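You operate a simulated robot arm through the tools that you are given. There is no shell and no other tool. Be economical: measure what you need, move in short steps, check, and stop when the job is done.

Carry out the task below with a simulated robot arm. There is one attempt and no reset: what you move stays moved.

Task
Take the tube that says "OIL 4" from the sample bench and leave it on the grey dark plate there. Then open the plates drawer, put the purple slug in the inside of the plates drawer, then shut the drawer. Do these in the order given. Set down upright: tube.

The check looks at the end state, three seconds after you hand in, the way a careful person would. Anything else that was tipped, shoved, dropped, spilled or broken makes it a failure.

Robot
A 6-joint arm with a two-finger parallel gripper on a trunk, on a base that drives. Base frame: it is fixed to the floor where the robot stands at the start and does not move with it; the origin is under the middle of the robot, x ahead of it, y to its left, z up. Readings come in mm, rad, newtons and seconds.
Its first joint turns from -2.897 to 2.897 rad. Places, roughly: inside of the plates drawer [-4200, 1400, 700]; plates drawer [-4100, 1400, 700]; purple slug (4x4x2 cm) [200, 2000, 800]. Payload 3.43 kg.
The TCP is the grasp point between the finger pads, 34 mm short of the fingertips. In the tool frame z runs along the fingers and y along their closing line. The gripper opens to 128 mm. The fingers are 24 mm wide and 12 mm thick; the gripper's body (48 by 130 mm) begins 96 mm behind the TCP.
Orientation is told as [roll, pitch, yaw] about the base's x, y, z axes, in that order, counted from this pose: with the fingers straight down and closing along the base's y, the tool's x points along the base's -x, its y along +y and its z along -z.

Tools
- The arm moves only by the tool move_arm. Its argument "commands" is one flat list of numbers, 7 for each row, row after row: the opening, from 0 (shut) to 1 (fully open), then the shift along the base's x, y, z in units of 200 mm (1.0 is 200 mm), then the turn, a rotation vector about the base's x, y, z in units of 90 degrees (1.0 is 90 degrees). In form: [jaw, tx, ty, tz, wx, wy, wz, jaw, tx, ty, tz, wx, wy, wz, ...]. A call has 1 to 12 rows; each row is the pose to reach, as a shift and turn from the pose commanded when the call began. A call with a number of a shift or a turn outside -1 to 1 is refused whole. Rows are played at 5 a second. More than 50 mm and 0.15 rad between two rows, or a gripper value outside its range, and nothing of the call is played. A pose out of reach is approached as far as the arm can. The call stops where the force on the tool passes 40 N (or 10 N more than at its start, if that is more) or the arm is blocked; 0.2 s more then pass. Each finger travels about 153 mm/s and halts on what it meets, pressing with about 24 N; the grip force reading is that of the motor and also rises with nothing between the fingers. The clock runs only during rows and for 0.2 s after the last one: add rows that repeat a pose to give the fingers time. It gives the time, the measured TCP pose, the force on the tool (base axes), the opening and the grip force at its end, in the units of the frame above (readings bear some noise), with the torque about the TCP (base axes, N m) and any sound that the robot's microphone picked up.
- Cameras (640 x 400 px; columns grow to the right, rows downward): "scene" is now at [173, 205.9, 1234.9]; the picture's right is [-0.13, -0.99, -0.00], its down [-0.23, 0.03, -0.97] and it looks along [0.96, -0.13, -0.24] (base axes); focal length 277 px, centre (320, 200). "wrist" rides on the gripper at [76, -11, -160] in the tool frame; the picture's right is [0.15, 0.99, 0.00], its down [-0.88, 0.13, -0.46] and it looks along [-0.45, 0.07, 0.89] (tool axes); focal length 234 px, centre (320, 200). There is no depth. A picture from a camera that has moved, and an enlarged one, comes with that camera's place and axes in the base frame and with its lens.
- snapshot(camera): a new picture of that camera. No time passes.
- roll_base(legs): drives the robot by 1 to 6 legs, each [ahead, left, turn to the left] in mm, mm and rad, along the robot's own axes; the way and the turn of a leg run together, so that a leg with both is an arc; at most 1500 mm and 3.142 rad a leg. The arm and the cameras ride along, it lands a little off, and it stops where it bumps. It gives what a move gives.
- turn_head(pan, tilt): turns the head with the scene camera to pan (to the left, within 2.496 rad either way) and tilt (down, from -0.506 to 1.204), counted from straight ahead of the robot. It gives what a move gives.
- enlarge(camera, box): a new picture of the part [left, top, right, bottom] of that camera's present view, enlarged. No time passes.
- job_done(): hands the job in; it is judged then, once.

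Work in short steps. Places have to be worked out from the pictures, the camera data and where the tool is seen: move nearer, look again, correct. Check each grasp and each placing, and mend what went wrong. You have 165 turns and 108 pictures in all, those below and enlarged ones among them. Open the gripper and draw the arm clear of the work before you hand the job in, unless the task says otherwise; then end with one line.

The tools are called as name(argument=value, ...) on one line, values as JSON. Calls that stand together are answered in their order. move_arm: Moves the arm, as the interface text tells. Its arguments: {"type":"object","properties":{"commands":{"type":"array","items":{"type":"number"}}},"required":["commands"]} The other tools are called the same way: roll_base (legs) drives the base; turn_head (pan, tilt) turns the head that bears the scene camera; snapshot (camera) takes a picture; enlarge (camera, box) takes an enlarged picture of a part of a camera's view; job_done () hands the job in.

At the start:

```text
time: 0.0
ee_pos: [706.9, -230.0, 1098.8]
ee_rot: [0.001, 0.001, 0.002]
ft_force: [-0.4, -0.3, -0.2]
moment: [0.01, 0.01, 0.01]
grip_width: 128.0
gripper_force: 0.0
robot x, y, heading: [-1.8, 0.5, -0.001]
head pan, tilt: [-0.131, 0.237]
```

scene: 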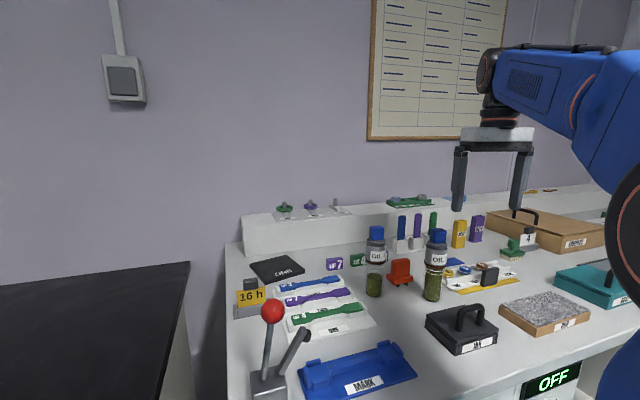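
wrist: 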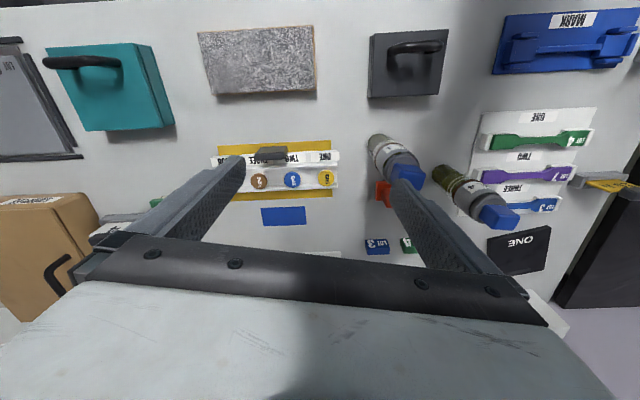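

The pictures show two vials labelled "OIL"-like and several tubes in a rack; I enlarge to read the labels.

enlarge(camera="scene", box=[340, 180, 500, 310])

enlarge(camera="scene", box=[220, 180, 380, 310])

enlarge(camera="scene", box=[420, 230, 640, 400])

```text
3.08 times, centred on (420, 245) of scene
camera zoom: at [173.0, 205.9, 1234.9], right [-0.13, -0.99, 0.0], down [-0.23, 0.03, -0.97], along [0.96, -0.13, -0.24], focal length 851 px, centre (12, 62)
```

zoom: 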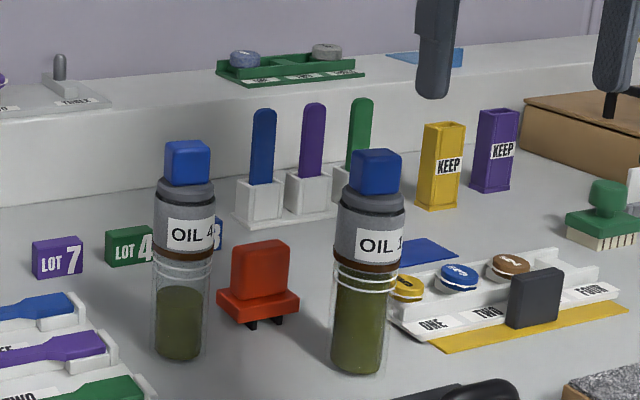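

```text
3.08 times, centred on (300, 245) of scene
camera zoom: at [173.0, 205.9, 1234.9], right [-0.13, -0.99, 0.0], down [-0.23, 0.03, -0.97], along [0.96, -0.13, -0.24], focal length 851 px, centre (382, 62)
```

zoom: 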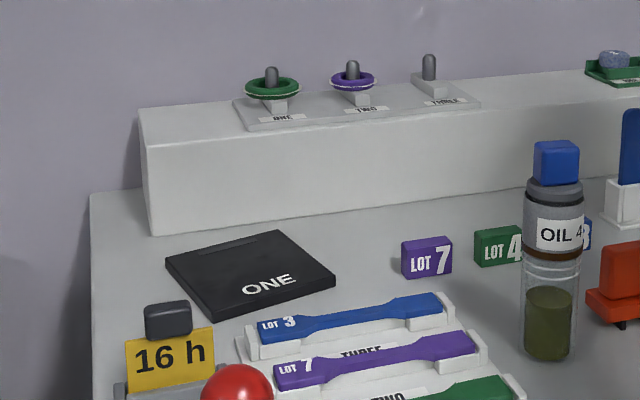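

```text
2.35 times, centred on (530, 315) of scene
camera zoom: at [173.0, 205.9, 1234.9], right [-0.13, -0.99, 0.0], down [-0.23, 0.03, -0.97], along [0.96, -0.13, -0.24], focal length 651 px, centre (-174, -71)
```

zoom: 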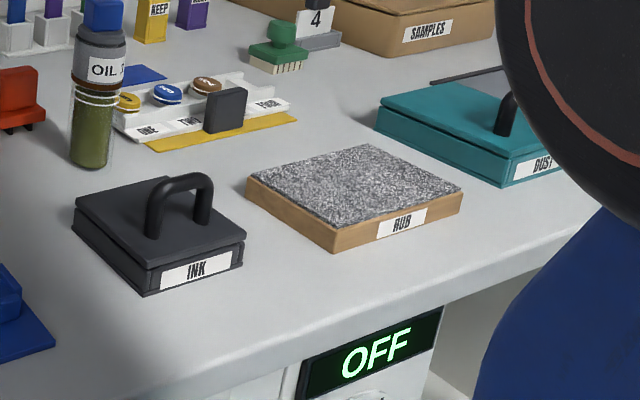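

OIL 4 looks like the left tube (at about [797,-24]); a dark plate "ONE" is near [967,232]. I look at the right part of the bench too and check for other plates.

turn_head(pan=-0.75, tilt=0.45)

snapshot(camera="scene")

enlarge(camera="wrist", box=[340, 110, 640, 300])

enlarge(camera="wrist", box=[0, 0, 340, 280])

```text
time: 1.0
ee_pos: [707.1, -229.3, 1100.1]
ee_rot: [0.0, -0.001, 0.0]
ft_force: [0.9, -0.1, -0.3]
moment: [0.0, -0.01, 0.01]
grip_width: 128.2
gripper_force: 0.0
robot x, y, heading: [1.2, 3.5, 0.001]
head pan, tilt: [-0.75, 0.45]
```

```text
102 pictures are left
camera scene: at [147.7, 155.4, 1215.1], right [-0.68, -0.73, 0.0], down [-0.32, 0.3, -0.9], along [0.66, -0.61, -0.44], focal length 277 px, centre (320, 200)
```

scene: 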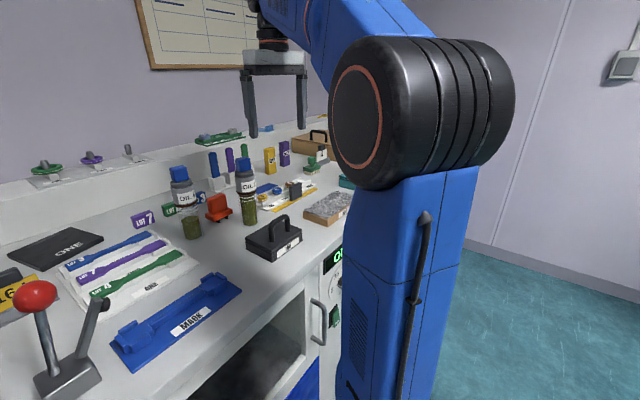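

```text
2.11 times, centred on (490, 205) of wrist
camera zoom: at [632.2, -242.0, 1259.8], right [-0.15, 0.99, 0.0], down [0.88, 0.13, 0.46], along [0.45, 0.07, -0.89], focal length 493 px, centre (-38, 190)
```

zoom: 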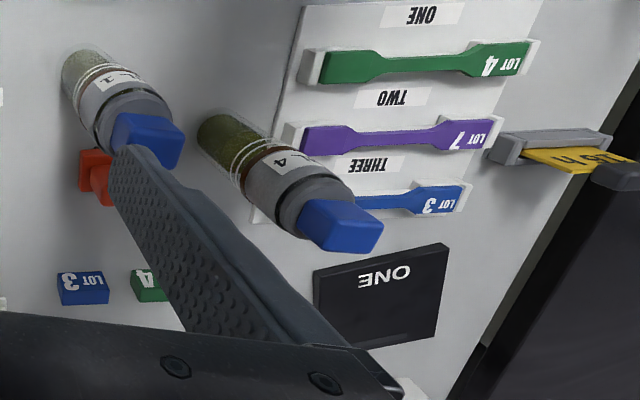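

```text
1.43 times, centred on (170, 140) of wrist
camera zoom: at [632.2, -242.0, 1259.8], right [-0.15, 0.99, 0.0], down [0.88, 0.13, 0.46], along [0.45, 0.07, -0.89], focal length 334 px, centre (534, 286)
```

zoom: 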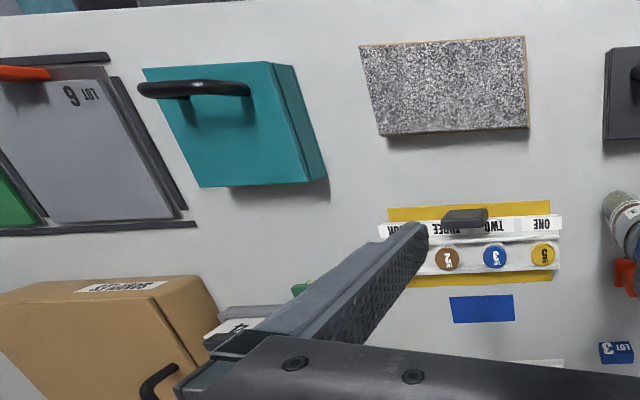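

OIL 4 is confirmed as the left tube; the only dark plate is "ONE". The two cameras disagree about depth, so I move the wrist above/near the tube to measure by parallax.

move_arm(commands=[1, -0.08, 0.2, 0.06, 0, 0, 0, 1, -0.15, 0.4, 0.12, 0, 0, 0, 1, -0.23, 0.6, 0.18, 0, 0, 0, 1, -0.3, 0.8, 0.25, 0, 0, 0, 1, -0.3, 1.0, 0.25, 0, 0, 0, 1, -0.3, 1.0, 0.25, 0, 0, 0])

snapshot(camera="wrist")

turn_head(pan=-0.131, tilt=0.4)

snapshot(camera="scene")

```text
time: 2.4
ee_pos: [647.3, -27.1, 1149.9]
ee_rot: [0.0, 0.0, 0.0]
ft_force: [0.2, 0.2, 0.2]
moment: [-0.03, -0.03, 0.01]
grip_width: 128.0
gripper_force: 0.1
robot x, y, heading: [-3.0, -1.2, 0.002]
head pan, tilt: [-0.75, 0.45]
```

```text
99 pictures are left
camera wrist: at [571.6, -40.0, 1309.3], right [-0.15, 0.99, 0.0], down [0.88, 0.13, 0.46], along [0.45, 0.07, -0.89], focal length 234 px, centre (320, 200)
```

wrist: 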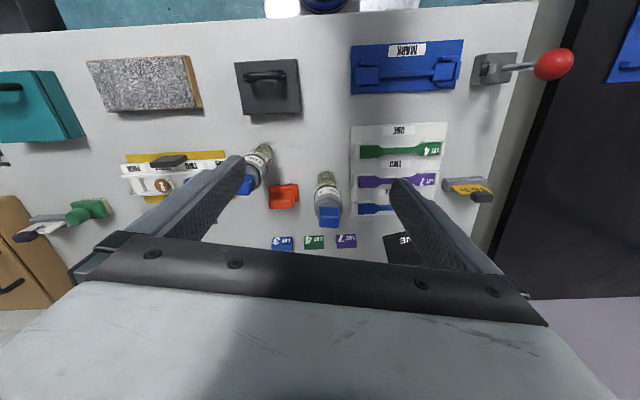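

```text
time: 3.4
ee_pos: [646.9, -27.1, 1149.2]
ee_rot: [0.0, 0.0, 0.0]
ft_force: [0.1, 0.2, -0.4]
moment: [-0.01, -0.04, 0.0]
grip_width: 127.9
gripper_force: 0.0
robot x, y, heading: [-1.3, -0.5, 0.001]
head pan, tilt: [-0.131, 0.4]
```

```text
98 pictures are left
camera scene: at [172.2, 205.9, 1219.8], right [-0.13, -0.99, 0.0], down [-0.39, 0.05, -0.92], along [0.91, -0.12, -0.39], focal length 277 px, centre (320, 200)
```

scene: 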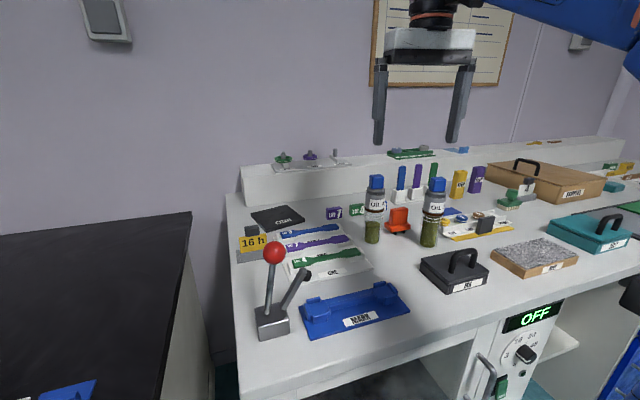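

Triangulating the pictures gives the tube at about [742,-2] with its foot near z≈853 and top near 1018. I move above it with tips over the cap and check.

move_arm(commands=[0.85, 0.16, 0.05, 0, 0, 0, 0, 0.85, 0.32, 0.1, 0, 0, 0, 0, 0.85, 0.475, 0.13, 0, 0, 0, 0, 0.85, 0.475, 0.13, -0.12, 0, 0, 0, 0.85, 0.475, 0.13, -0.12, 0, 0, 0])

snapshot(camera="wrist")

snapshot(camera="scene")

```text
time: 4.6
ee_pos: [743.0, -4.8, 1124.3]
ee_rot: [-0.001, -0.001, 0.0]
ft_force: [-0.3, -0.3, 0.7]
moment: [0.03, 0.0, 0.05]
grip_width: 108.7
gripper_force: 0.0
robot x, y, heading: [5.2, -3.8, -0.004]
head pan, tilt: [-0.131, 0.4]
```

```text
97 pictures are left
camera wrist: at [667.2, -16.1, 1285.7], right [-0.15, 0.99, 0.0], down [0.88, 0.13, 0.46], along [0.45, 0.07, -0.89], focal length 234 px, centre (320, 200)
```

wrist: 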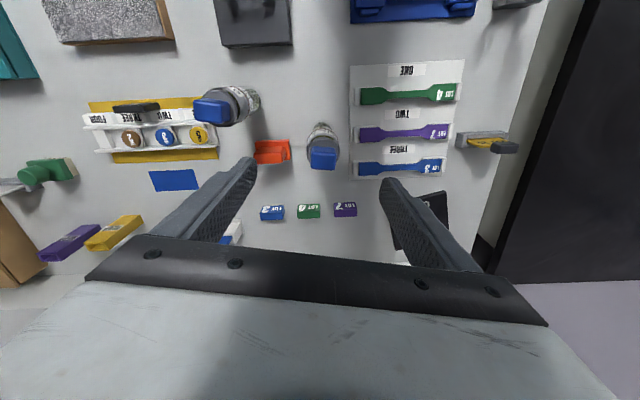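

```text
96 pictures are left
camera scene: at [172.2, 206.0, 1219.8], right [-0.13, -0.99, 0.0], down [-0.39, 0.05, -0.92], along [0.91, -0.12, -0.39], focal length 277 px, centre (320, 200)
```

scene: 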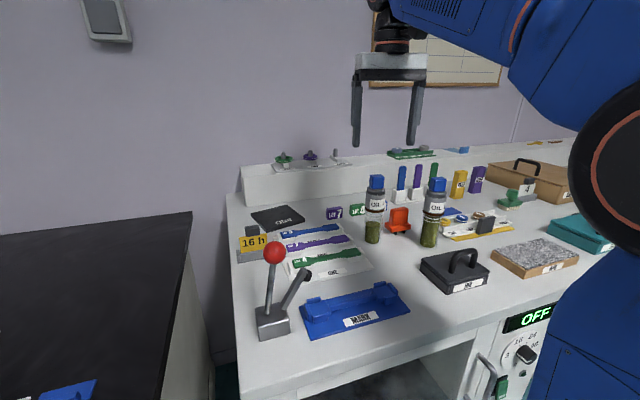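

The tube now triangulates to [743,0], foot z≈853, cap top ≈1017. I lower with the fingers straddling it to about TCP z=985, then look.

move_arm(commands=[0.85, 0.003, 0.02, -0.2, 0, 0, 0, 0.85, 0.003, 0.02, -0.4, 0, 0, 0, 0.85, 0.003, 0.02, -0.55, 0, 0, 0, 0.85, 0.003, 0.02, -0.7, 0, 0, 0, 0.85, 0.003, 0.02, -0.7, 0, 0, 0])

snapshot(camera="wrist")

enlarge(camera="scene", box=[300, 120, 460, 260])

```text
time: 5.8
ee_pos: [743.3, 0.4, 985.0]
ee_rot: [-0.001, 0.002, 0.001]
ft_force: [0.7, -0.7, -0.8]
moment: [-0.03, -0.01, -0.02]
grip_width: 108.9
gripper_force: 0.0
robot x, y, heading: [-2.5, 1.5, 0.004]
head pan, tilt: [-0.131, 0.4]
```

```text
95 pictures are left
camera wrist: at [667.4, -11.5, 1144.8], right [-0.15, 0.99, 0.0], down [0.88, 0.13, 0.46], along [0.45, 0.07, -0.89], focal length 234 px, centre (320, 200)
```

wrist: 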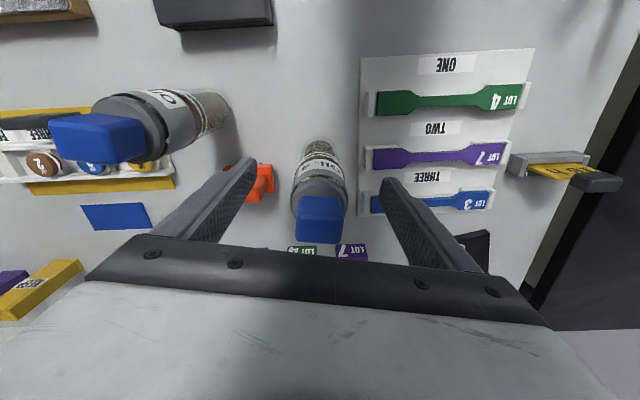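

```text
2.86 times, centred on (380, 190) of scene
camera zoom: at [172.3, 206.0, 1219.8], right [-0.13, -0.99, 0.0], down [-0.39, 0.05, -0.92], along [0.91, -0.12, -0.39], focal length 790 px, centre (149, 229)
```

zoom: 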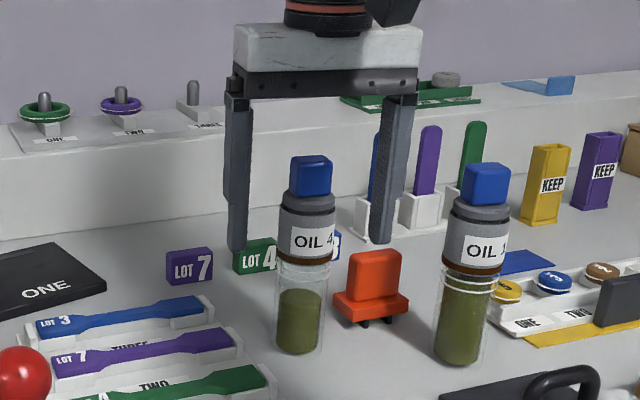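

Fingers straddle the tube well. I lower 40 mm to TCP z≈945 and close on the label collar.

move_arm(commands=[0.85, 0, 0, -0.1, 0, 0, 0, 0.85, 0, 0, -0.2, 0, 0, 0, 0.6, 0, 0, -0.2, 0, 0, 0, 0.4, 0, 0, -0.2, 0, 0, 0, 0.25, 0, 0, -0.2, 0, 0, 0, 0.25, 0, 0, -0.2, 0, 0, 0, 0.25, 0, 0, -0.2, 0, 0, 0])

snapshot(camera="wrist")

```text
time: 7.4
ee_pos: [742.0, -0.7, 945.0]
ee_rot: [0.001, 0.0, 0.0]
ft_force: [1.0, 0.1, -0.3]
moment: [-0.05, 0.02, 0.02]
grip_width: 43.6
gripper_force: 23.7
robot x, y, heading: [-2.7, 0.1, 0.001]
head pan, tilt: [-0.131, 0.4]
```

```text
93 pictures are left
camera wrist: at [667.1, -11.7, 1105.2], right [-0.15, 0.99, 0.0], down [0.88, 0.13, 0.46], along [0.45, 0.07, -0.89], focal length 234 px, centre (320, 200)
```

wrist: 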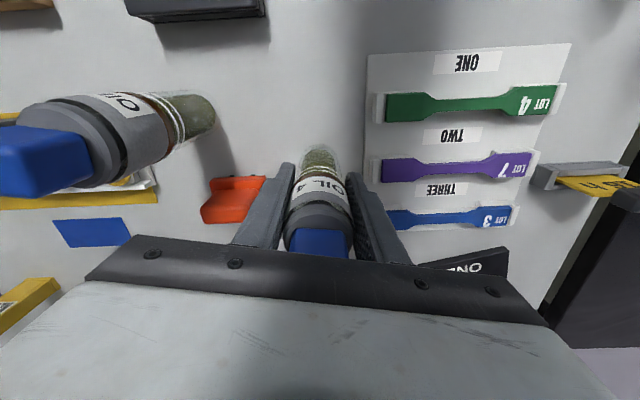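

Grip 43.6 mm with the tube held. I lift straight up 130 mm, then check.

move_arm(commands=[0.25, 0, 0, 0.1, 0, 0, 0, 0.25, 0, 0, 0.3, 0, 0, 0, 0.25, 0, 0, 0.5, 0, 0, 0, 0.25, 0, 0, 0.65, 0, 0, 0, 0.25, 0, 0, 0.65, 0, 0, 0])

snapshot(camera="scene")

```text
time: 8.6
ee_pos: [742.4, 0.2, 1078.1]
ee_rot: [0.001, 0.001, -0.001]
ft_force: [0.3, 0.1, -1.9]
moment: [-0.03, 0.01, -0.03]
grip_width: 43.6
gripper_force: 24.2
robot x, y, heading: [-3.1, 0.8, 0.002]
head pan, tilt: [-0.131, 0.4]
```

```text
92 pictures are left
camera scene: at [172.3, 206.0, 1219.8], right [-0.13, -0.99, 0.0], down [-0.39, 0.05, -0.92], along [0.91, -0.12, -0.39], focal length 277 px, centre (320, 200)
```

scene: 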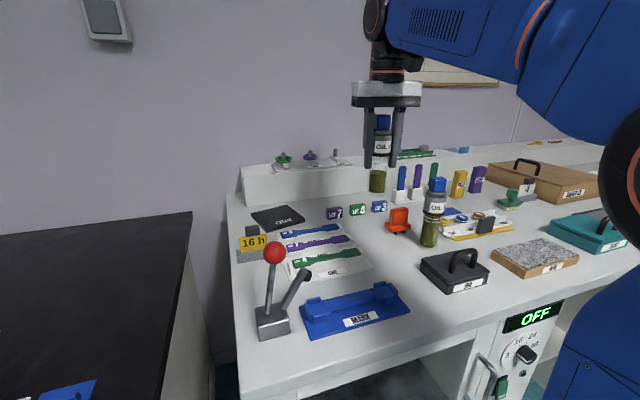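

The tube came up upright. I carry it toward the plate "ONE", whose centre I estimate at [897,230].

move_arm(commands=[0.25, 0.12, 0.2, 0, 0, 0, 0, 0.25, 0.24, 0.4, 0, 0, 0, 0, 0.25, 0.36, 0.6, 0, 0, 0, 0, 0.25, 0.48, 0.8, 0, 0, 0, 0, 0.25, 0.6, 1.0, 0, 0, 0, 0, 0.25, 0.6, 1.0, 0, 0, 0, 0])

snapshot(camera="wrist")

enlarge(camera="scene", box=[220, 90, 400, 270])

```text
time: 10.0
ee_pos: [861.7, 199.2, 1075.3]
ee_rot: [-0.001, -0.001, 0.0]
ft_force: [0.6, -0.6, -2.8]
moment: [-0.03, 0.02, 0.01]
grip_width: 43.8
gripper_force: 24.2
robot x, y, heading: [-0.3, 3.2, -0.001]
head pan, tilt: [-0.131, 0.4]
```

```text
91 pictures are left
camera wrist: at [786.7, 187.2, 1235.5], right [-0.15, 0.99, 0.0], down [0.88, 0.13, 0.46], along [0.45, 0.07, -0.89], focal length 234 px, centre (320, 200)
```

wrist: 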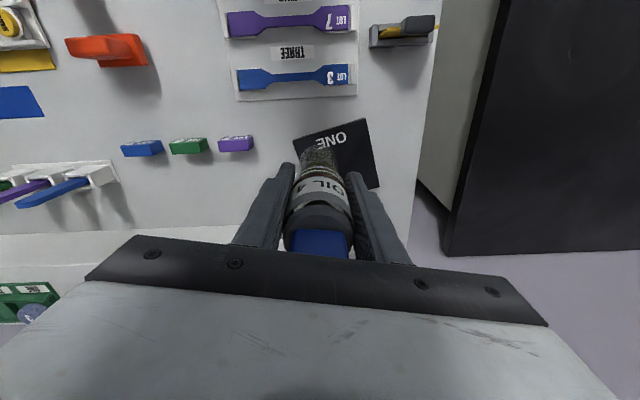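

```text
2.22 times, centred on (310, 180) of scene
camera zoom: at [172.3, 206.1, 1219.7], right [-0.13, -0.99, 0.0], down [-0.39, 0.05, -0.92], along [0.91, -0.12, -0.39], focal length 615 px, centre (342, 244)
```

zoom: 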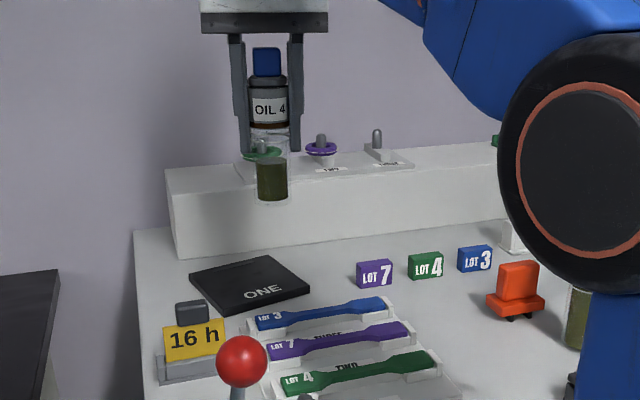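

The plate's corners now put its centre at about [897,234]. I move over it and lower to leave the tube about 30–40 mm above.

move_arm(commands=[0.25, 0.1, 0.1, 0, 0, 0, 0, 0.25, 0.175, 0.17, 0, 0, 0, 0, 0.25, 0.175, 0.17, -0.2, 0, 0, 0, 0.25, 0.175, 0.17, -0.38, 0, 0, 0, 0.25, 0.175, 0.17, -0.38, 0, 0, 0])

snapshot(camera="wrist")

enlarge(camera="scene", box=[220, 130, 360, 270])

```text
time: 11.2
ee_pos: [898.3, 233.8, 1000.3]
ee_rot: [0.001, 0.0, 0.0]
ft_force: [-0.6, -0.3, -3.7]
moment: [-0.01, -0.01, 0.0]
grip_width: 43.7
gripper_force: 24.5
robot x, y, heading: [-1.6, -4.1, -0.001]
head pan, tilt: [-0.131, 0.4]
```

```text
89 pictures are left
camera wrist: at [822.9, 221.1, 1160.1], right [-0.15, 0.99, 0.0], down [0.88, 0.13, 0.46], along [0.45, 0.07, -0.89], focal length 234 px, centre (320, 200)
```

wrist: 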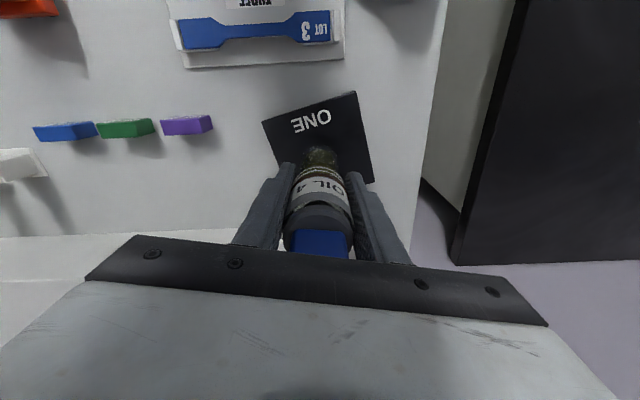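

```text
2.86 times, centred on (290, 200) of scene
camera zoom: at [172.4, 206.1, 1219.7], right [-0.13, -0.99, 0.0], down [-0.39, 0.05, -0.92], along [0.91, -0.12, -0.39], focal length 790 px, centre (406, 200)
```

zoom: 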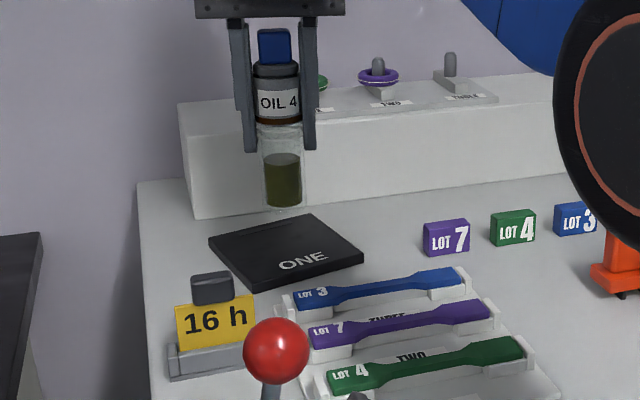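

Tube hangs over the plate centre. I lower to TCP z≈960 and read the force.

move_arm(commands=[0.25, 0, 0, -0.1, 0, 0, 0, 0.25, 0, 0, -0.2, 0, 0, 0, 0.25, 0, 0, -0.2, 0, 0, 0])

enlarge(camera="scene", box=[240, 150, 340, 250])

```text
time: 12.0
ee_pos: [898.9, 233.6, 959.8]
ee_rot: [-0.001, -0.001, 0.0]
ft_force: [0.2, -0.1, -2.6]
moment: [0.0, 0.02, 0.01]
grip_width: 43.8
gripper_force: 23.6
robot x, y, heading: [-2.6, 3.3, -0.001]
head pan, tilt: [-0.131, 0.4]
```

```text
4.00 times, centred on (290, 200) of scene
camera zoom: at [172.4, 206.0, 1219.7], right [-0.13, -0.99, 0.0], down [-0.39, 0.05, -0.92], along [0.91, -0.12, -0.39], focal length 1106 px, centre (440, 200)
```

zoom: 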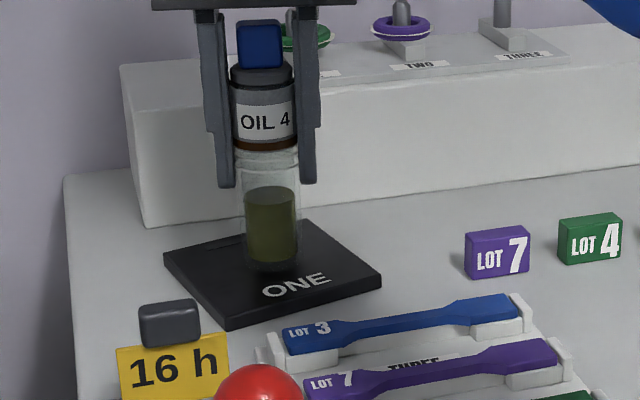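

Close above the plate but no contact yet. I lower in 2 mm steps and watch the force.

move_arm(commands=[0.25, 0, 0, -0.01, 0, 0, 0, 0.25, 0, 0, -0.02, 0, 0, 0, 0.25, 0, 0, -0.02, 0, 0, 0])

move_arm(commands=[0.25, 0, 0, -0.01, 0, 0, 0, 0.25, 0, 0, -0.01, 0, 0, 0])

move_arm(commands=[0.25, 0, 0, -0.01, 0, 0, 0, 0.25, 0, 0, -0.01, 0, 0, 0])

```text
time: 12.8
ee_pos: [897.9, 233.7, 957.2]
ee_rot: [0.0, -0.002, 0.0]
ft_force: [5.9, 1.0, 14.5]
moment: [0.02, -0.5, 0.04]
grip_width: 43.7
gripper_force: 23.6
robot x, y, heading: [1.9, -0.7, 0.004]
head pan, tilt: [-0.131, 0.4]
```

```text
time: 13.4
ee_pos: [897.6, 233.9, 952.7]
ee_rot: [0.0, 0.001, 0.001]
ft_force: [-4.3, -1.0, 8.8]
moment: [0.01, 0.09, -0.02]
grip_width: 43.8
gripper_force: 23.6
robot x, y, heading: [-1.2, -2.2, 0.004]
head pan, tilt: [-0.131, 0.4]
```

```text
time: 14.0
ee_pos: [898.1, 234.7, 952.1]
ee_rot: [0.0, -0.002, 0.001]
ft_force: [-3.0, -6.1, 20.1]
moment: [-0.44, 0.22, -0.12]
grip_width: 43.5
gripper_force: 24.0
robot x, y, heading: [0.9, 1.8, 0.002]
head pan, tilt: [-0.131, 0.4]
```

Contact with the plate (force ~20 N). I back off 2 mm and check it is settled before letting go.

move_arm(commands=[0.25, 0, 0, 0.01, 0, 0, 0, 0.25, 0, 0, 0.01, 0, 0, 0])

enlarge(camera="scene", box=[240, 150, 340, 250])

```text
time: 14.6
ee_pos: [897.1, 234.8, 953.9]
ee_rot: [-0.001, -0.001, 0.0]
ft_force: [-0.9, -1.1, 3.4]
moment: [-0.08, 0.05, -0.03]
grip_width: 43.5
gripper_force: 24.1
robot x, y, heading: [0.1, 0.5, -0.001]
head pan, tilt: [-0.131, 0.4]
```

```text
4.00 times, centred on (290, 200) of scene
camera zoom: at [172.1, 206.0, 1219.8], right [-0.13, -0.99, 0.0], down [-0.39, 0.05, -0.92], along [0.91, -0.12, -0.39], focal length 1106 px, centre (440, 200)
```

zoom: 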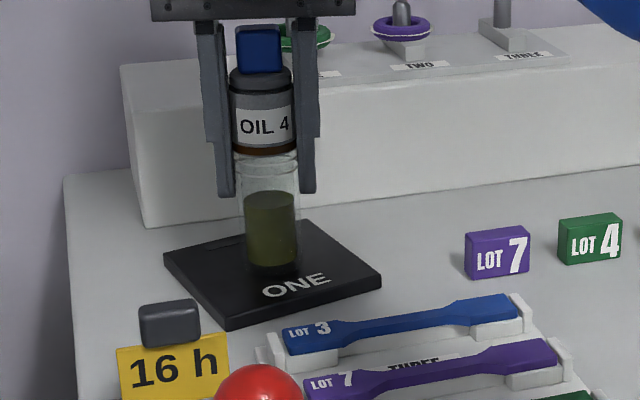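

Residual load is about 3 N and the tube stands upright. I open gradually and rise straight up.

move_arm(commands=[0.34, 0, 0, 0, 0, 0, 0, 0.4, 0, 0, 0, 0, 0, 0, 0.6, 0, 0, 0, 0, 0, 0, 0.8, 0, 0, 0, 0, 0, 0, 0.8, 0, 0, 0.2, 0, 0, 0, 0.8, 0, 0, 0.4, 0, 0, 0, 0.8, 0, 0, 0.6, 0, 0, 0, 0.8, 0, 0, 0.8, 0, 0, 0, 0.8, 0, 0, 1.0, 0, 0, 0])

snapshot(camera="scene")

snapshot(camera="wrist")

```text
time: 16.6
ee_pos: [882.0, 227.7, 1113.0]
ee_rot: [0.004, -0.006, 0.001]
ft_force: [1.6, 0.6, -0.5]
moment: [-0.05, 0.02, 0.0]
grip_width: 102.3
gripper_force: 0.1
out of reach, approached as far as the arm can: row 8, 9
robot x, y, heading: [-0.5, -1.6, 0.001]
head pan, tilt: [-0.131, 0.4]
```

```text
85 pictures are left
camera scene: at [172.5, 206.1, 1219.7], right [-0.13, -0.99, 0.0], down [-0.39, 0.05, -0.92], along [0.91, -0.12, -0.39], focal length 277 px, centre (320, 200)
```

scene: 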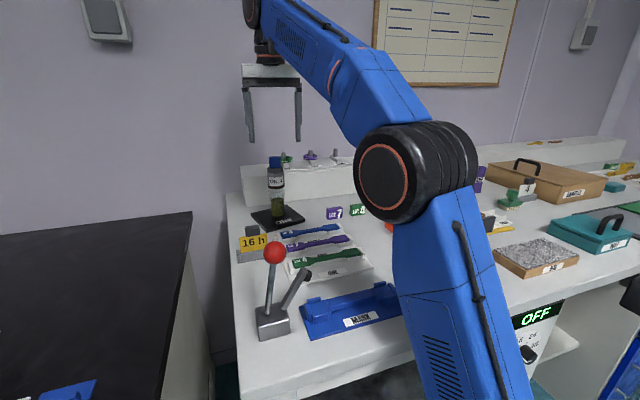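

```text
84 pictures are left
camera wrist: at [805.3, 215.3, 1272.2], right [-0.15, 0.99, 0.0], down [0.88, 0.13, 0.46], along [0.46, 0.07, -0.89], focal length 234 px, centre (320, 200)
```

wrist: 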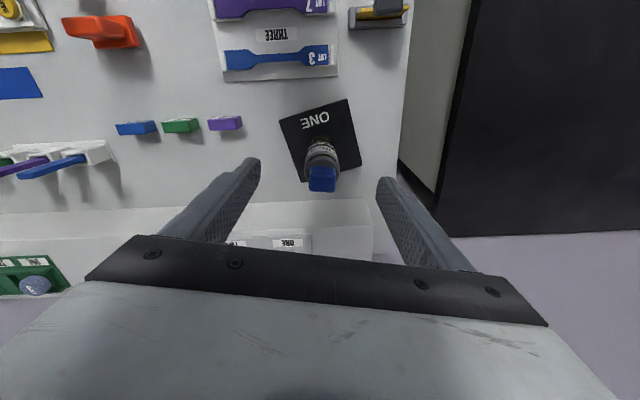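

The tube stands upright on the plate. I retract the arm, and look left/behind to find the slug and drawer.

move_arm(commands=[0.8, -0.2, -0.1, 0, 0, 0, 0, 0.8, -0.4, -0.2, 0, 0, 0, 0, 0.8, -0.6, -0.3, 0.05, 0, 0, 0, 0.8, -0.8, -0.4, 0.1, 0, 0, 0, 0.8, -1.0, -0.5, 0.2, 0, 0, 0, 0.8, -1.0, -0.6, 0.4, 0, 0, 0])

move_arm(commands=[0.8, -0.2, -0.1, 0, 0, 0, 0, 0.8, -0.4, -0.2, 0, 0, 0, 0, 0.8, -0.6, -0.3, 0, 0, 0, 0, 0.8, -0.8, -0.4, 0, 0, 0, 0, 0.8, -1.0, -0.5, 0, 0, 0, 0])

turn_head(pan=1.4, tilt=0.3)

snapshot(camera="scene")

turn_head(pan=2.49, tilt=0.2)

snapshot(camera="scene")

```text
time: 18.0
ee_pos: [680.2, 107.2, 1173.4]
ee_rot: [0.002, -0.005, 0.001]
ft_force: [0.2, 0.4, -0.2]
moment: [0.01, 0.03, 0.01]
grip_width: 102.2
gripper_force: 0.0
out of reach, approached as far as the arm can: row 6
robot x, y, heading: [1.0, -1.1, 0.004]
head pan, tilt: [-0.131, 0.4]
```

```text
time: 19.2
ee_pos: [493.2, 8.9, 1143.5]
ee_rot: [0.004, -0.01, -0.001]
ft_force: [0.5, -0.2, -1.1]
moment: [-0.05, 0.14, -0.02]
grip_width: 101.9
gripper_force: 0.1
out of reach, approached as far as the arm can: row 2, 3, 4, 5
robot x, y, heading: [-3.6, 1.8, 0.001]
head pan, tilt: [-0.131, 0.4]
```

```text
time: 20.8
ee_pos: [491.5, 9.9, 1144.1]
ee_rot: [0.002, -0.01, 0.002]
ft_force: [-0.6, 0.5, 0.4]
moment: [-0.01, 0.0, 0.02]
grip_width: 102.5
gripper_force: 0.1
robot x, y, heading: [1.3, -1.6, 0.001]
head pan, tilt: [1.4, 0.3]
```

```text
83 pictures are left
camera scene: at [96.3, 310.0, 1229.0], right [0.99, -0.17, 0.0], down [-0.05, -0.29, -0.96], along [0.16, 0.94, -0.3], focal length 277 px, centre (320, 200)
```

scene: 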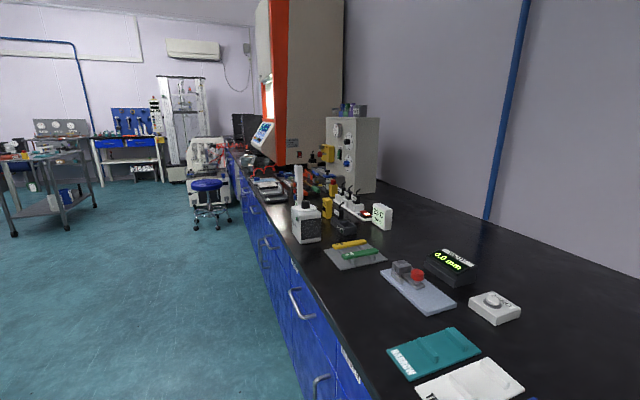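

```text
time: 22.2
ee_pos: [491.7, 8.6, 1144.0]
ee_rot: [0.005, -0.01, -0.001]
ft_force: [0.5, 0.3, 0.8]
moment: [0.01, -0.02, 0.0]
grip_width: 102.2
gripper_force: 0.0
robot x, y, heading: [-1.6, 1.3, -0.0]
head pan, tilt: [2.491, 0.201]
```

```text
82 pictures are left
camera scene: at [6.3, 274.6, 1238.3], right [0.61, 0.8, 0.0], down [0.16, -0.12, -0.98], along [-0.78, 0.59, -0.2], focal length 277 px, centre (320, 200)
```

scene: 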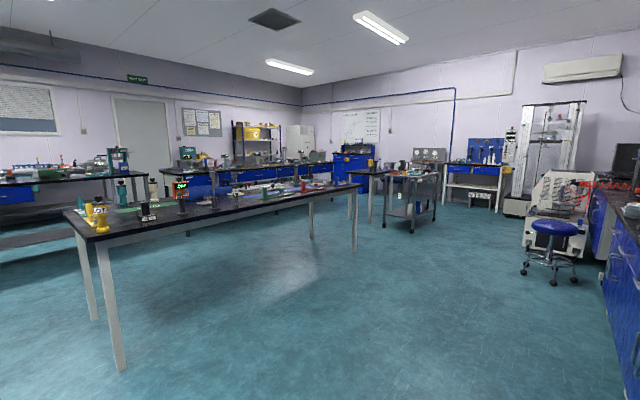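

The left bench carries the slug near pixel (290,185) of the earlier view; I look that way again and enlarge.

turn_head(pan=1.5, tilt=0.25)

enlarge(camera="scene", box=[240, 130, 420, 260])

```text
time: 23.4
ee_pos: [492.8, 8.5, 1144.1]
ee_rot: [0.002, -0.01, -0.001]
ft_force: [-0.3, 0.4, -0.4]
moment: [0.01, 0.01, 0.02]
grip_width: 102.2
gripper_force: 0.1
robot x, y, heading: [-0.1, -0.1, 0.003]
head pan, tilt: [1.499, 0.25]
```

```text
3.08 times, centred on (330, 195) of scene
camera zoom: at [87.0, 311.2, 1233.8], right [1.0, -0.07, 0.0], down [-0.02, -0.25, -0.97], along [0.07, 0.97, -0.25], focal length 851 px, centre (289, 215)
```

zoom: 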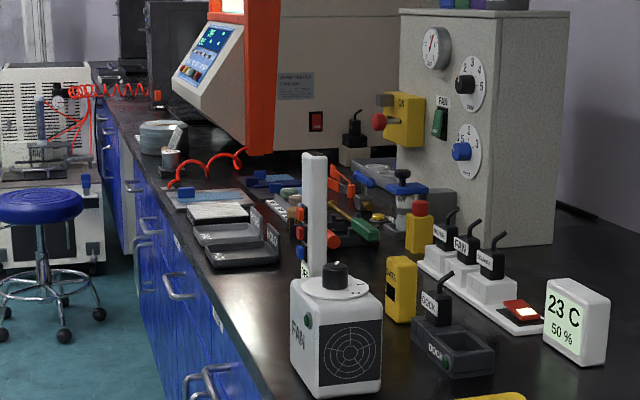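

The bench runs left along y with its edge around x≈100…-50. I back away and drive left along the aisle to near [-600,1900].

roll_base(legs=[[-600, 0, 0], [0, 1000, 0], [0, 850, 0]])

turn_head(pan=0.0, tilt=0.5)

snapshot(camera="scene")

snapshot(camera="wrist")

```text
time: 35.8
ee_pos: [-105.6, 1881.7, 1143.7]
ee_rot: [0.003, -0.01, 0.003]
ft_force: [0.3, 0.1, 0.6]
moment: [-0.01, 0.0, -0.01]
grip_width: 102.3
gripper_force: 0.1
robot x, y, heading: [-596.6, 1870.3, 0.004]
head pan, tilt: [1.499, 0.25]
```

```text
time: 37.4
ee_pos: [-107.3, 1881.8, 1143.1]
ee_rot: [0.005, -0.011, 0.004]
ft_force: [-0.2, -0.2, 0.0]
moment: [0.0, -0.01, -0.01]
grip_width: 102.2
gripper_force: 0.0
robot x, y, heading: [-598.7, 1871.0, 0.002]
head pan, tilt: [0.0, 0.499]
```

```text
80 pictures are left
camera scene: at [-427.0, 2089.9, 1210.7], right [0.0, -1.0, 0.0], down [-0.48, 0.0, -0.88], along [0.88, 0.0, -0.48], focal length 277 px, centre (320, 200)
```

scene: 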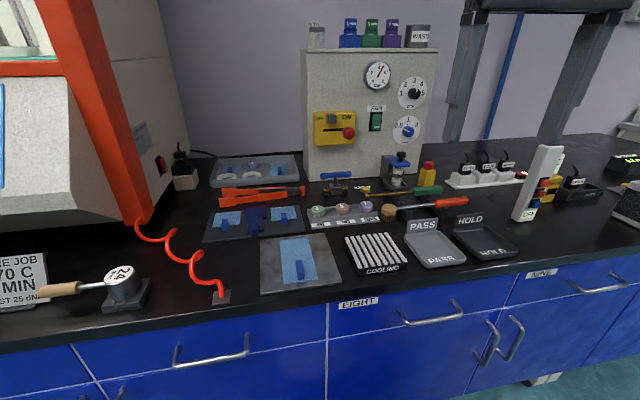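

```text
79 pictures are left
camera wrist: at [-182.7, 1869.2, 1303.0], right [-0.15, 0.99, 0.0], down [0.88, 0.13, 0.46], along [0.46, 0.07, -0.89], focal length 234 px, centre (320, 200)
```

wrist: 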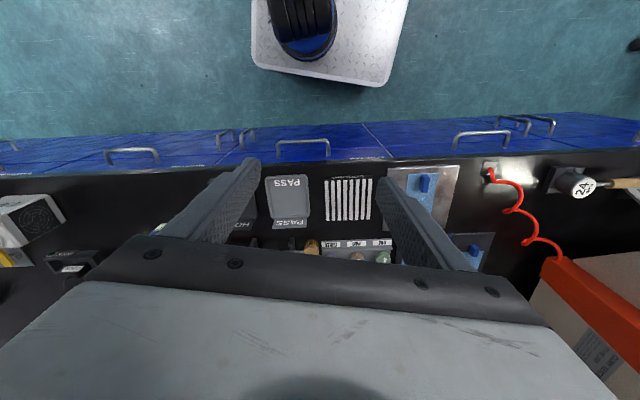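

The slug should project near (350,215); I enlarge the area.

enlarge(camera="scene", box=[200, 150, 420, 290])

enlarge(camera="scene", box=[360, 130, 540, 270])

```text
2.86 times, centred on (310, 220) of scene
camera zoom: at [-427.0, 2089.9, 1210.7], right [0.0, -1.0, 0.0], down [-0.48, 0.0, -0.88], along [0.88, 0.0, -0.48], focal length 790 px, centre (349, 143)
```

zoom: 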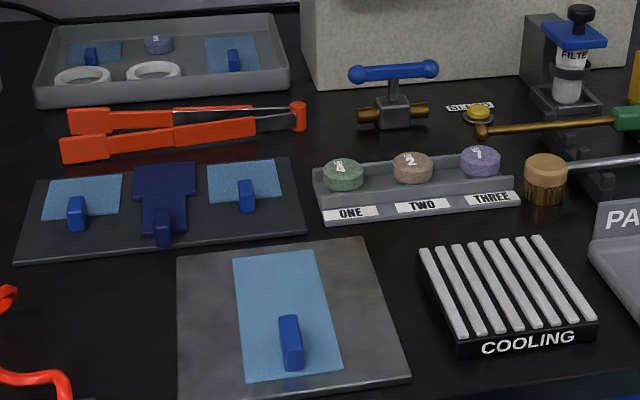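

```text
2.86 times, centred on (450, 200) of scene
camera zoom: at [-427.0, 2089.9, 1210.7], right [0.0, -1.0, 0.0], down [-0.48, 0.0, -0.88], along [0.88, 0.0, -0.48], focal length 790 px, centre (-51, 200)
```

zoom: 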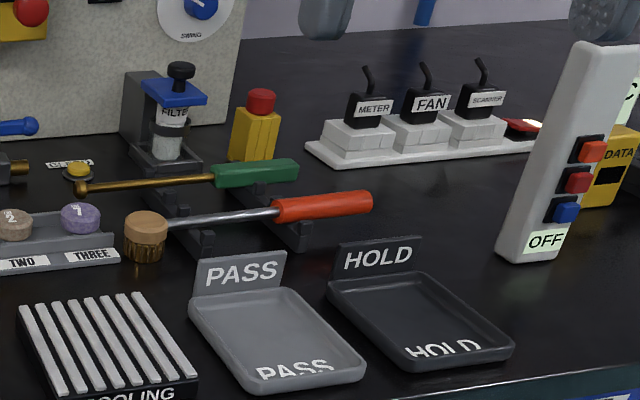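

The purple slug (marked 7) sits in slot THREE of the small rack. I move the wrist camera over it to triangulate.

move_arm(commands=[0.8, 0.2, 0.1, 0, 0, 0, 0, 0.8, 0.4, 0.2, 0, 0, 0, 0, 0.8, 0.6, 0.3, 0, 0, 0, 0, 0.8, 0.8, 0.4, 0, 0, 0, 0, 0.8, 0.8, 0.4, 0, 0, 0, 0])

snapshot(camera="wrist")

snapshot(camera="scene")

```text
time: 38.6
ee_pos: [55.0, 1962.6, 1142.7]
ee_rot: [0.003, -0.011, 0.004]
ft_force: [1.0, 0.1, 0.4]
moment: [0.0, -0.03, 0.01]
grip_width: 102.3
gripper_force: 0.1
robot x, y, heading: [-601.0, 1869.4, 0.005]
head pan, tilt: [0.0, 0.499]
```

```text
76 pictures are left
camera wrist: at [-23.3, 1950.3, 1302.1], right [-0.15, 0.99, 0.0], down [0.88, 0.13, 0.46], along [0.46, 0.07, -0.89], focal length 234 px, centre (320, 200)
```

wrist: 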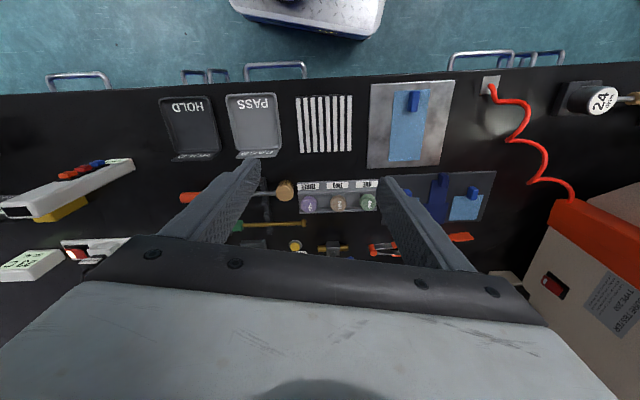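

```text
75 pictures are left
camera scene: at [-427.1, 2089.9, 1210.6], right [0.0, -1.0, 0.0], down [-0.48, 0.0, -0.88], along [0.88, 0.0, -0.48], focal length 277 px, centre (320, 200)
```

scene: 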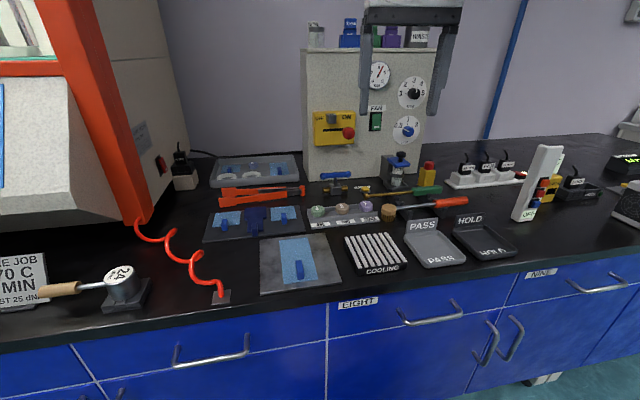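

Slug triangulates to [234,1964], top z≈831. I approach closer for a detailed look.

move_arm(commands=[0.8, 0.16, 0, -0.18, 0, 0, 0, 0.8, 0.3, 0, -0.36, 0, 0, 0, 0.8, 0.45, 0, -0.54, 0, 0, 0, 0.8, 0.6, 0, -0.7, 0, 0, 0, 0.8, 0.6, 0, -0.8, 0, 0, 0, 0.8, 0.6, 0, -0.8, 0, 0, 0])

snapshot(camera="wrist")

enlarge(camera="wrist", box=[220, 90, 440, 260])

```text
time: 40.0
ee_pos: [176.0, 1962.2, 984.8]
ee_rot: [0.005, -0.01, 0.004]
ft_force: [-0.1, -1.3, -0.1]
moment: [-0.02, -0.02, 0.0]
grip_width: 102.3
gripper_force: 0.1
robot x, y, heading: [-595.4, 1869.3, 0.002]
head pan, tilt: [0.0, 0.499]
```

```text
74 pictures are left
camera wrist: at [98.8, 1949.9, 1144.1], right [-0.15, 0.99, 0.0], down [0.88, 0.13, 0.47], along [0.46, 0.07, -0.89], focal length 234 px, centre (320, 200)
```

wrist: 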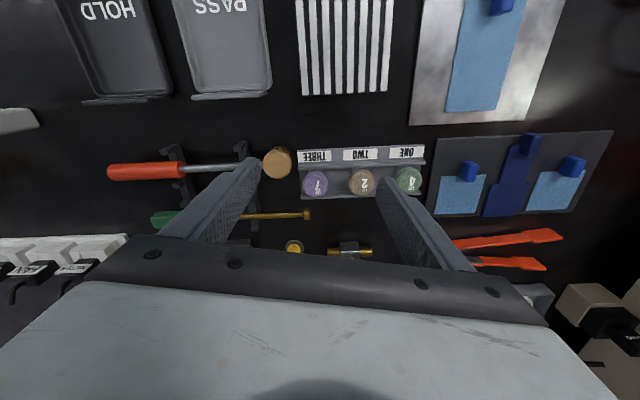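

```text
2.35 times, centred on (330, 175) of wrist
camera zoom: at [98.8, 1949.9, 1144.1], right [-0.15, 0.99, 0.0], down [0.88, 0.13, 0.47], along [0.46, 0.07, -0.89], focal length 551 px, centre (296, 259)
```

zoom: 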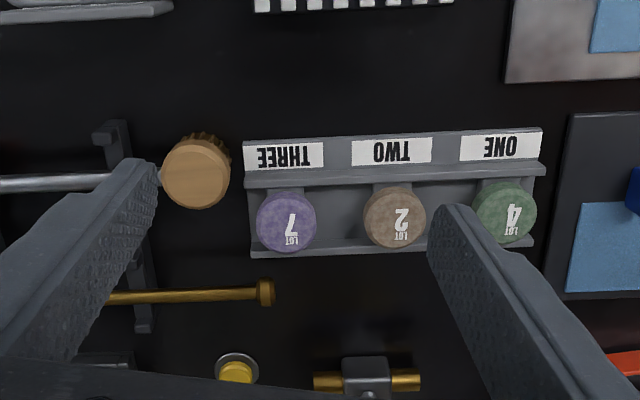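

Slug centre is refined to [235,1964], with ~27 mm gap to its neighbour and the brush close by. I go above it with the jaws narrowed to ~60 mm and yawed 0.19 rad along the rack.

move_arm(commands=[0.6, 0.15, 0.005, -0.1, 0, 0, 0.06, 0.47, 0.31, 0.01, -0.2, 0, 0, 0.12, 0.47, 0.31, 0.01, -0.4, 0, 0, 0.12, 0.47, 0.31, 0.01, -0.4, 0, 0, 0.12])

snapshot(camera="wrist")

enlarge(camera="scene", box=[300, 120, 440, 260])

```text
time: 41.0
ee_pos: [237.5, 1962.5, 904.7]
ee_rot: [0.005, -0.011, 0.194]
ft_force: [-0.5, -0.3, 0.3]
moment: [0.01, -0.02, 0.01]
grip_width: 60.1
gripper_force: 0.0
robot x, y, heading: [-601.7, 1871.2, 0.005]
head pan, tilt: [0.0, 0.499]
```

```text
72 pictures are left
camera wrist: at [164.7, 1935.7, 1063.4], right [-0.33, 0.94, 0.0], down [0.84, 0.29, 0.46], along [0.44, 0.16, -0.89], focal length 234 px, centre (320, 200)
```

wrist: 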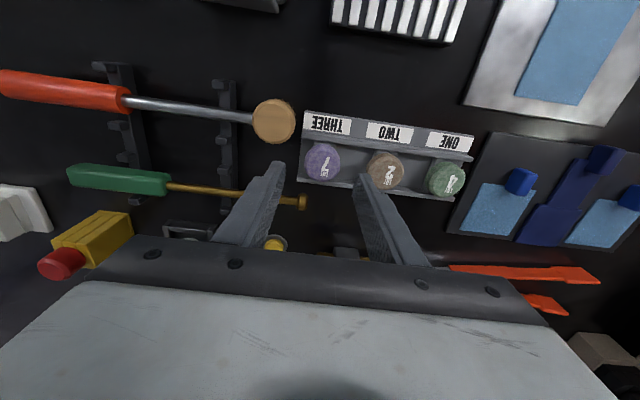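

```text
2.86 times, centred on (370, 190) of scene
camera zoom: at [-427.0, 2089.9, 1210.6], right [0.0, -1.0, 0.0], down [-0.48, 0.0, -0.88], along [0.88, 0.0, -0.48], focal length 790 px, centre (177, 229)
```

zoom: 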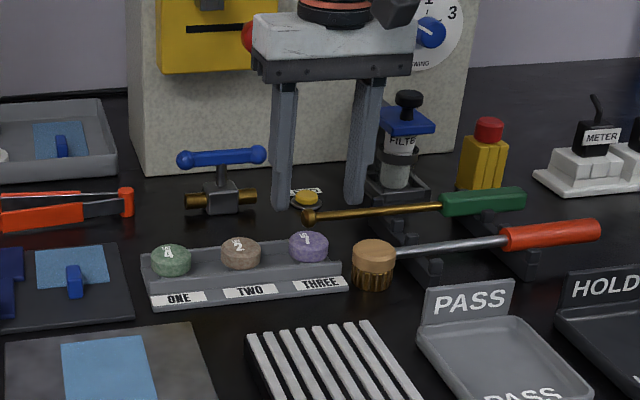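

Tool is aligned with the rack and centred over the slug. I lower to TCP z≈850 (tips ≈816) and look.

move_arm(commands=[0.47, 0, 0.008, -0.1, 0, 0, 0, 0.47, 0, 0.008, -0.2, 0, 0, 0, 0.47, 0, 0.008, -0.275, 0, 0, 0, 0.47, 0, 0.008, -0.275, 0, 0, 0])

enlarge(camera="wrist", box=[220, 100, 440, 260])

enlarge(camera="scene", box=[320, 150, 420, 250])

```text
time: 42.0
ee_pos: [235.9, 1964.9, 849.0]
ee_rot: [0.004, -0.011, 0.191]
ft_force: [0.2, 0.2, -0.9]
moment: [0.02, 0.02, 0.02]
grip_width: 60.4
gripper_force: 0.0
robot x, y, heading: [-598.9, 1872.5, 0.004]
head pan, tilt: [0.0, 0.499]
```

```text
2.50 times, centred on (330, 180) of wrist
camera zoom: at [163.1, 1938.1, 1007.7], right [-0.33, 0.94, 0.0], down [0.84, 0.29, 0.46], along [0.44, 0.16, -0.89], focal length 585 px, centre (295, 250)
```

zoom: 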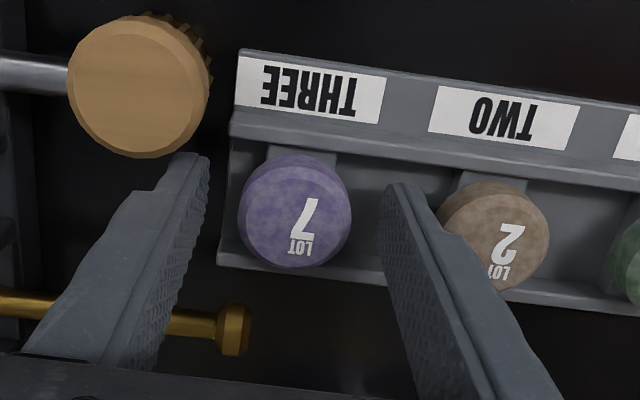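

```text
4.00 times, centred on (370, 200) of scene
camera zoom: at [-426.9, 2089.9, 1210.6], right [0.0, -1.0, 0.0], down [-0.48, 0.0, -0.88], along [0.88, 0.0, -0.48], focal length 1106 px, centre (120, 200)
```

zoom: 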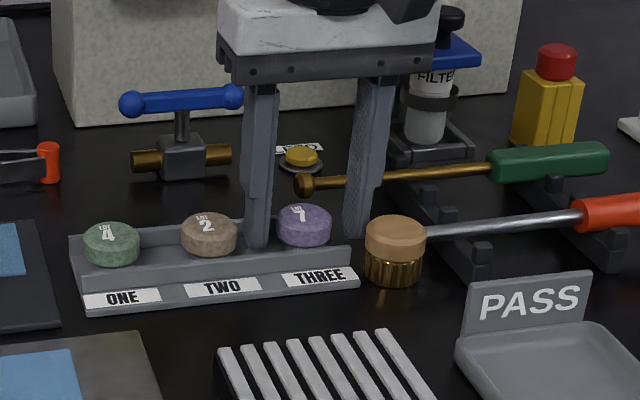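

Tips are beside the slug at its lower half, centred and clear of neighbours. I close gently.

move_arm(commands=[0.38, 0, 0, 0, 0, 0, 0, 0.3, 0, 0, 0, 0, 0, 0, 0.2, 0, 0, 0, 0, 0, 0, 0.2, 0, 0, 0, 0, 0, 0, 0.2, 0, 0, 0, 0, 0, 0])

enlarge(camera="wrist", box=[220, 100, 440, 260])

```text
time: 43.2
ee_pos: [236.4, 1964.8, 849.1]
ee_rot: [0.005, -0.009, 0.192]
ft_force: [0.0, -0.5, -0.3]
moment: [0.0, 0.02, -0.01]
grip_width: 36.4
gripper_force: 23.7
robot x, y, heading: [-596.5, 1868.9, 0.002]
head pan, tilt: [0.0, 0.499]
```

```text
2.50 times, centred on (330, 180) of wrist
camera zoom: at [163.1, 1938.1, 1007.8], right [-0.33, 0.94, 0.0], down [0.84, 0.29, 0.46], along [0.44, 0.16, -0.89], focal length 585 px, centre (295, 250)
```

zoom: 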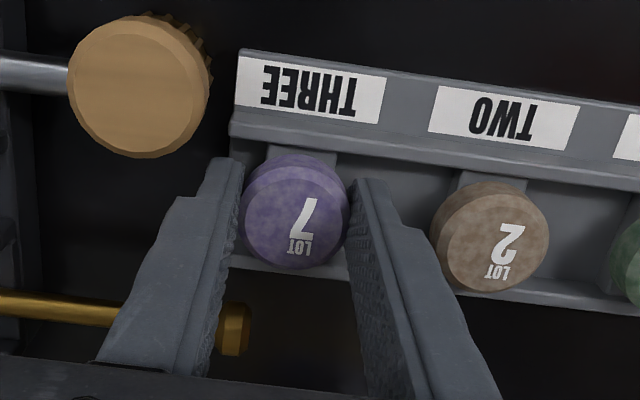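

The slug is gripped at 36.4 mm. I lift straight up and verify.

move_arm(commands=[0.2, 0, 0, 0.05, 0, 0, 0, 0.2, 0, 0, 0.25, 0, 0, 0, 0.2, 0, 0, 0.5, 0, 0, 0, 0.2, 0, 0, 0.75, 0, 0, 0, 0.2, 0, 0, 1.0, 0, 0, 0])

snapshot(camera="wrist")

```text
time: 44.4
ee_pos: [236.7, 1968.2, 1046.9]
ee_rot: [0.003, -0.01, 0.192]
ft_force: [0.6, 0.7, -1.3]
moment: [0.0, -0.03, 0.01]
grip_width: 36.2
gripper_force: 24.9
robot x, y, heading: [-596.9, 1871.3, 0.002]
head pan, tilt: [0.0, 0.499]
```

```text
67 pictures are left
camera wrist: at [163.5, 1940.7, 1206.0], right [-0.33, 0.94, 0.0], down [0.84, 0.29, 0.46], along [0.44, 0.16, -0.89], focal length 234 px, centre (320, 200)
```

wrist: 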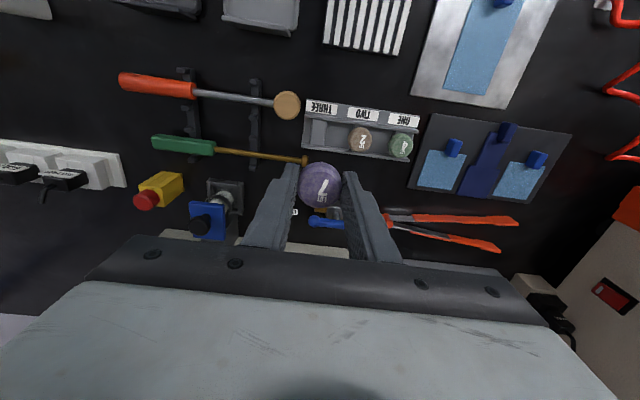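

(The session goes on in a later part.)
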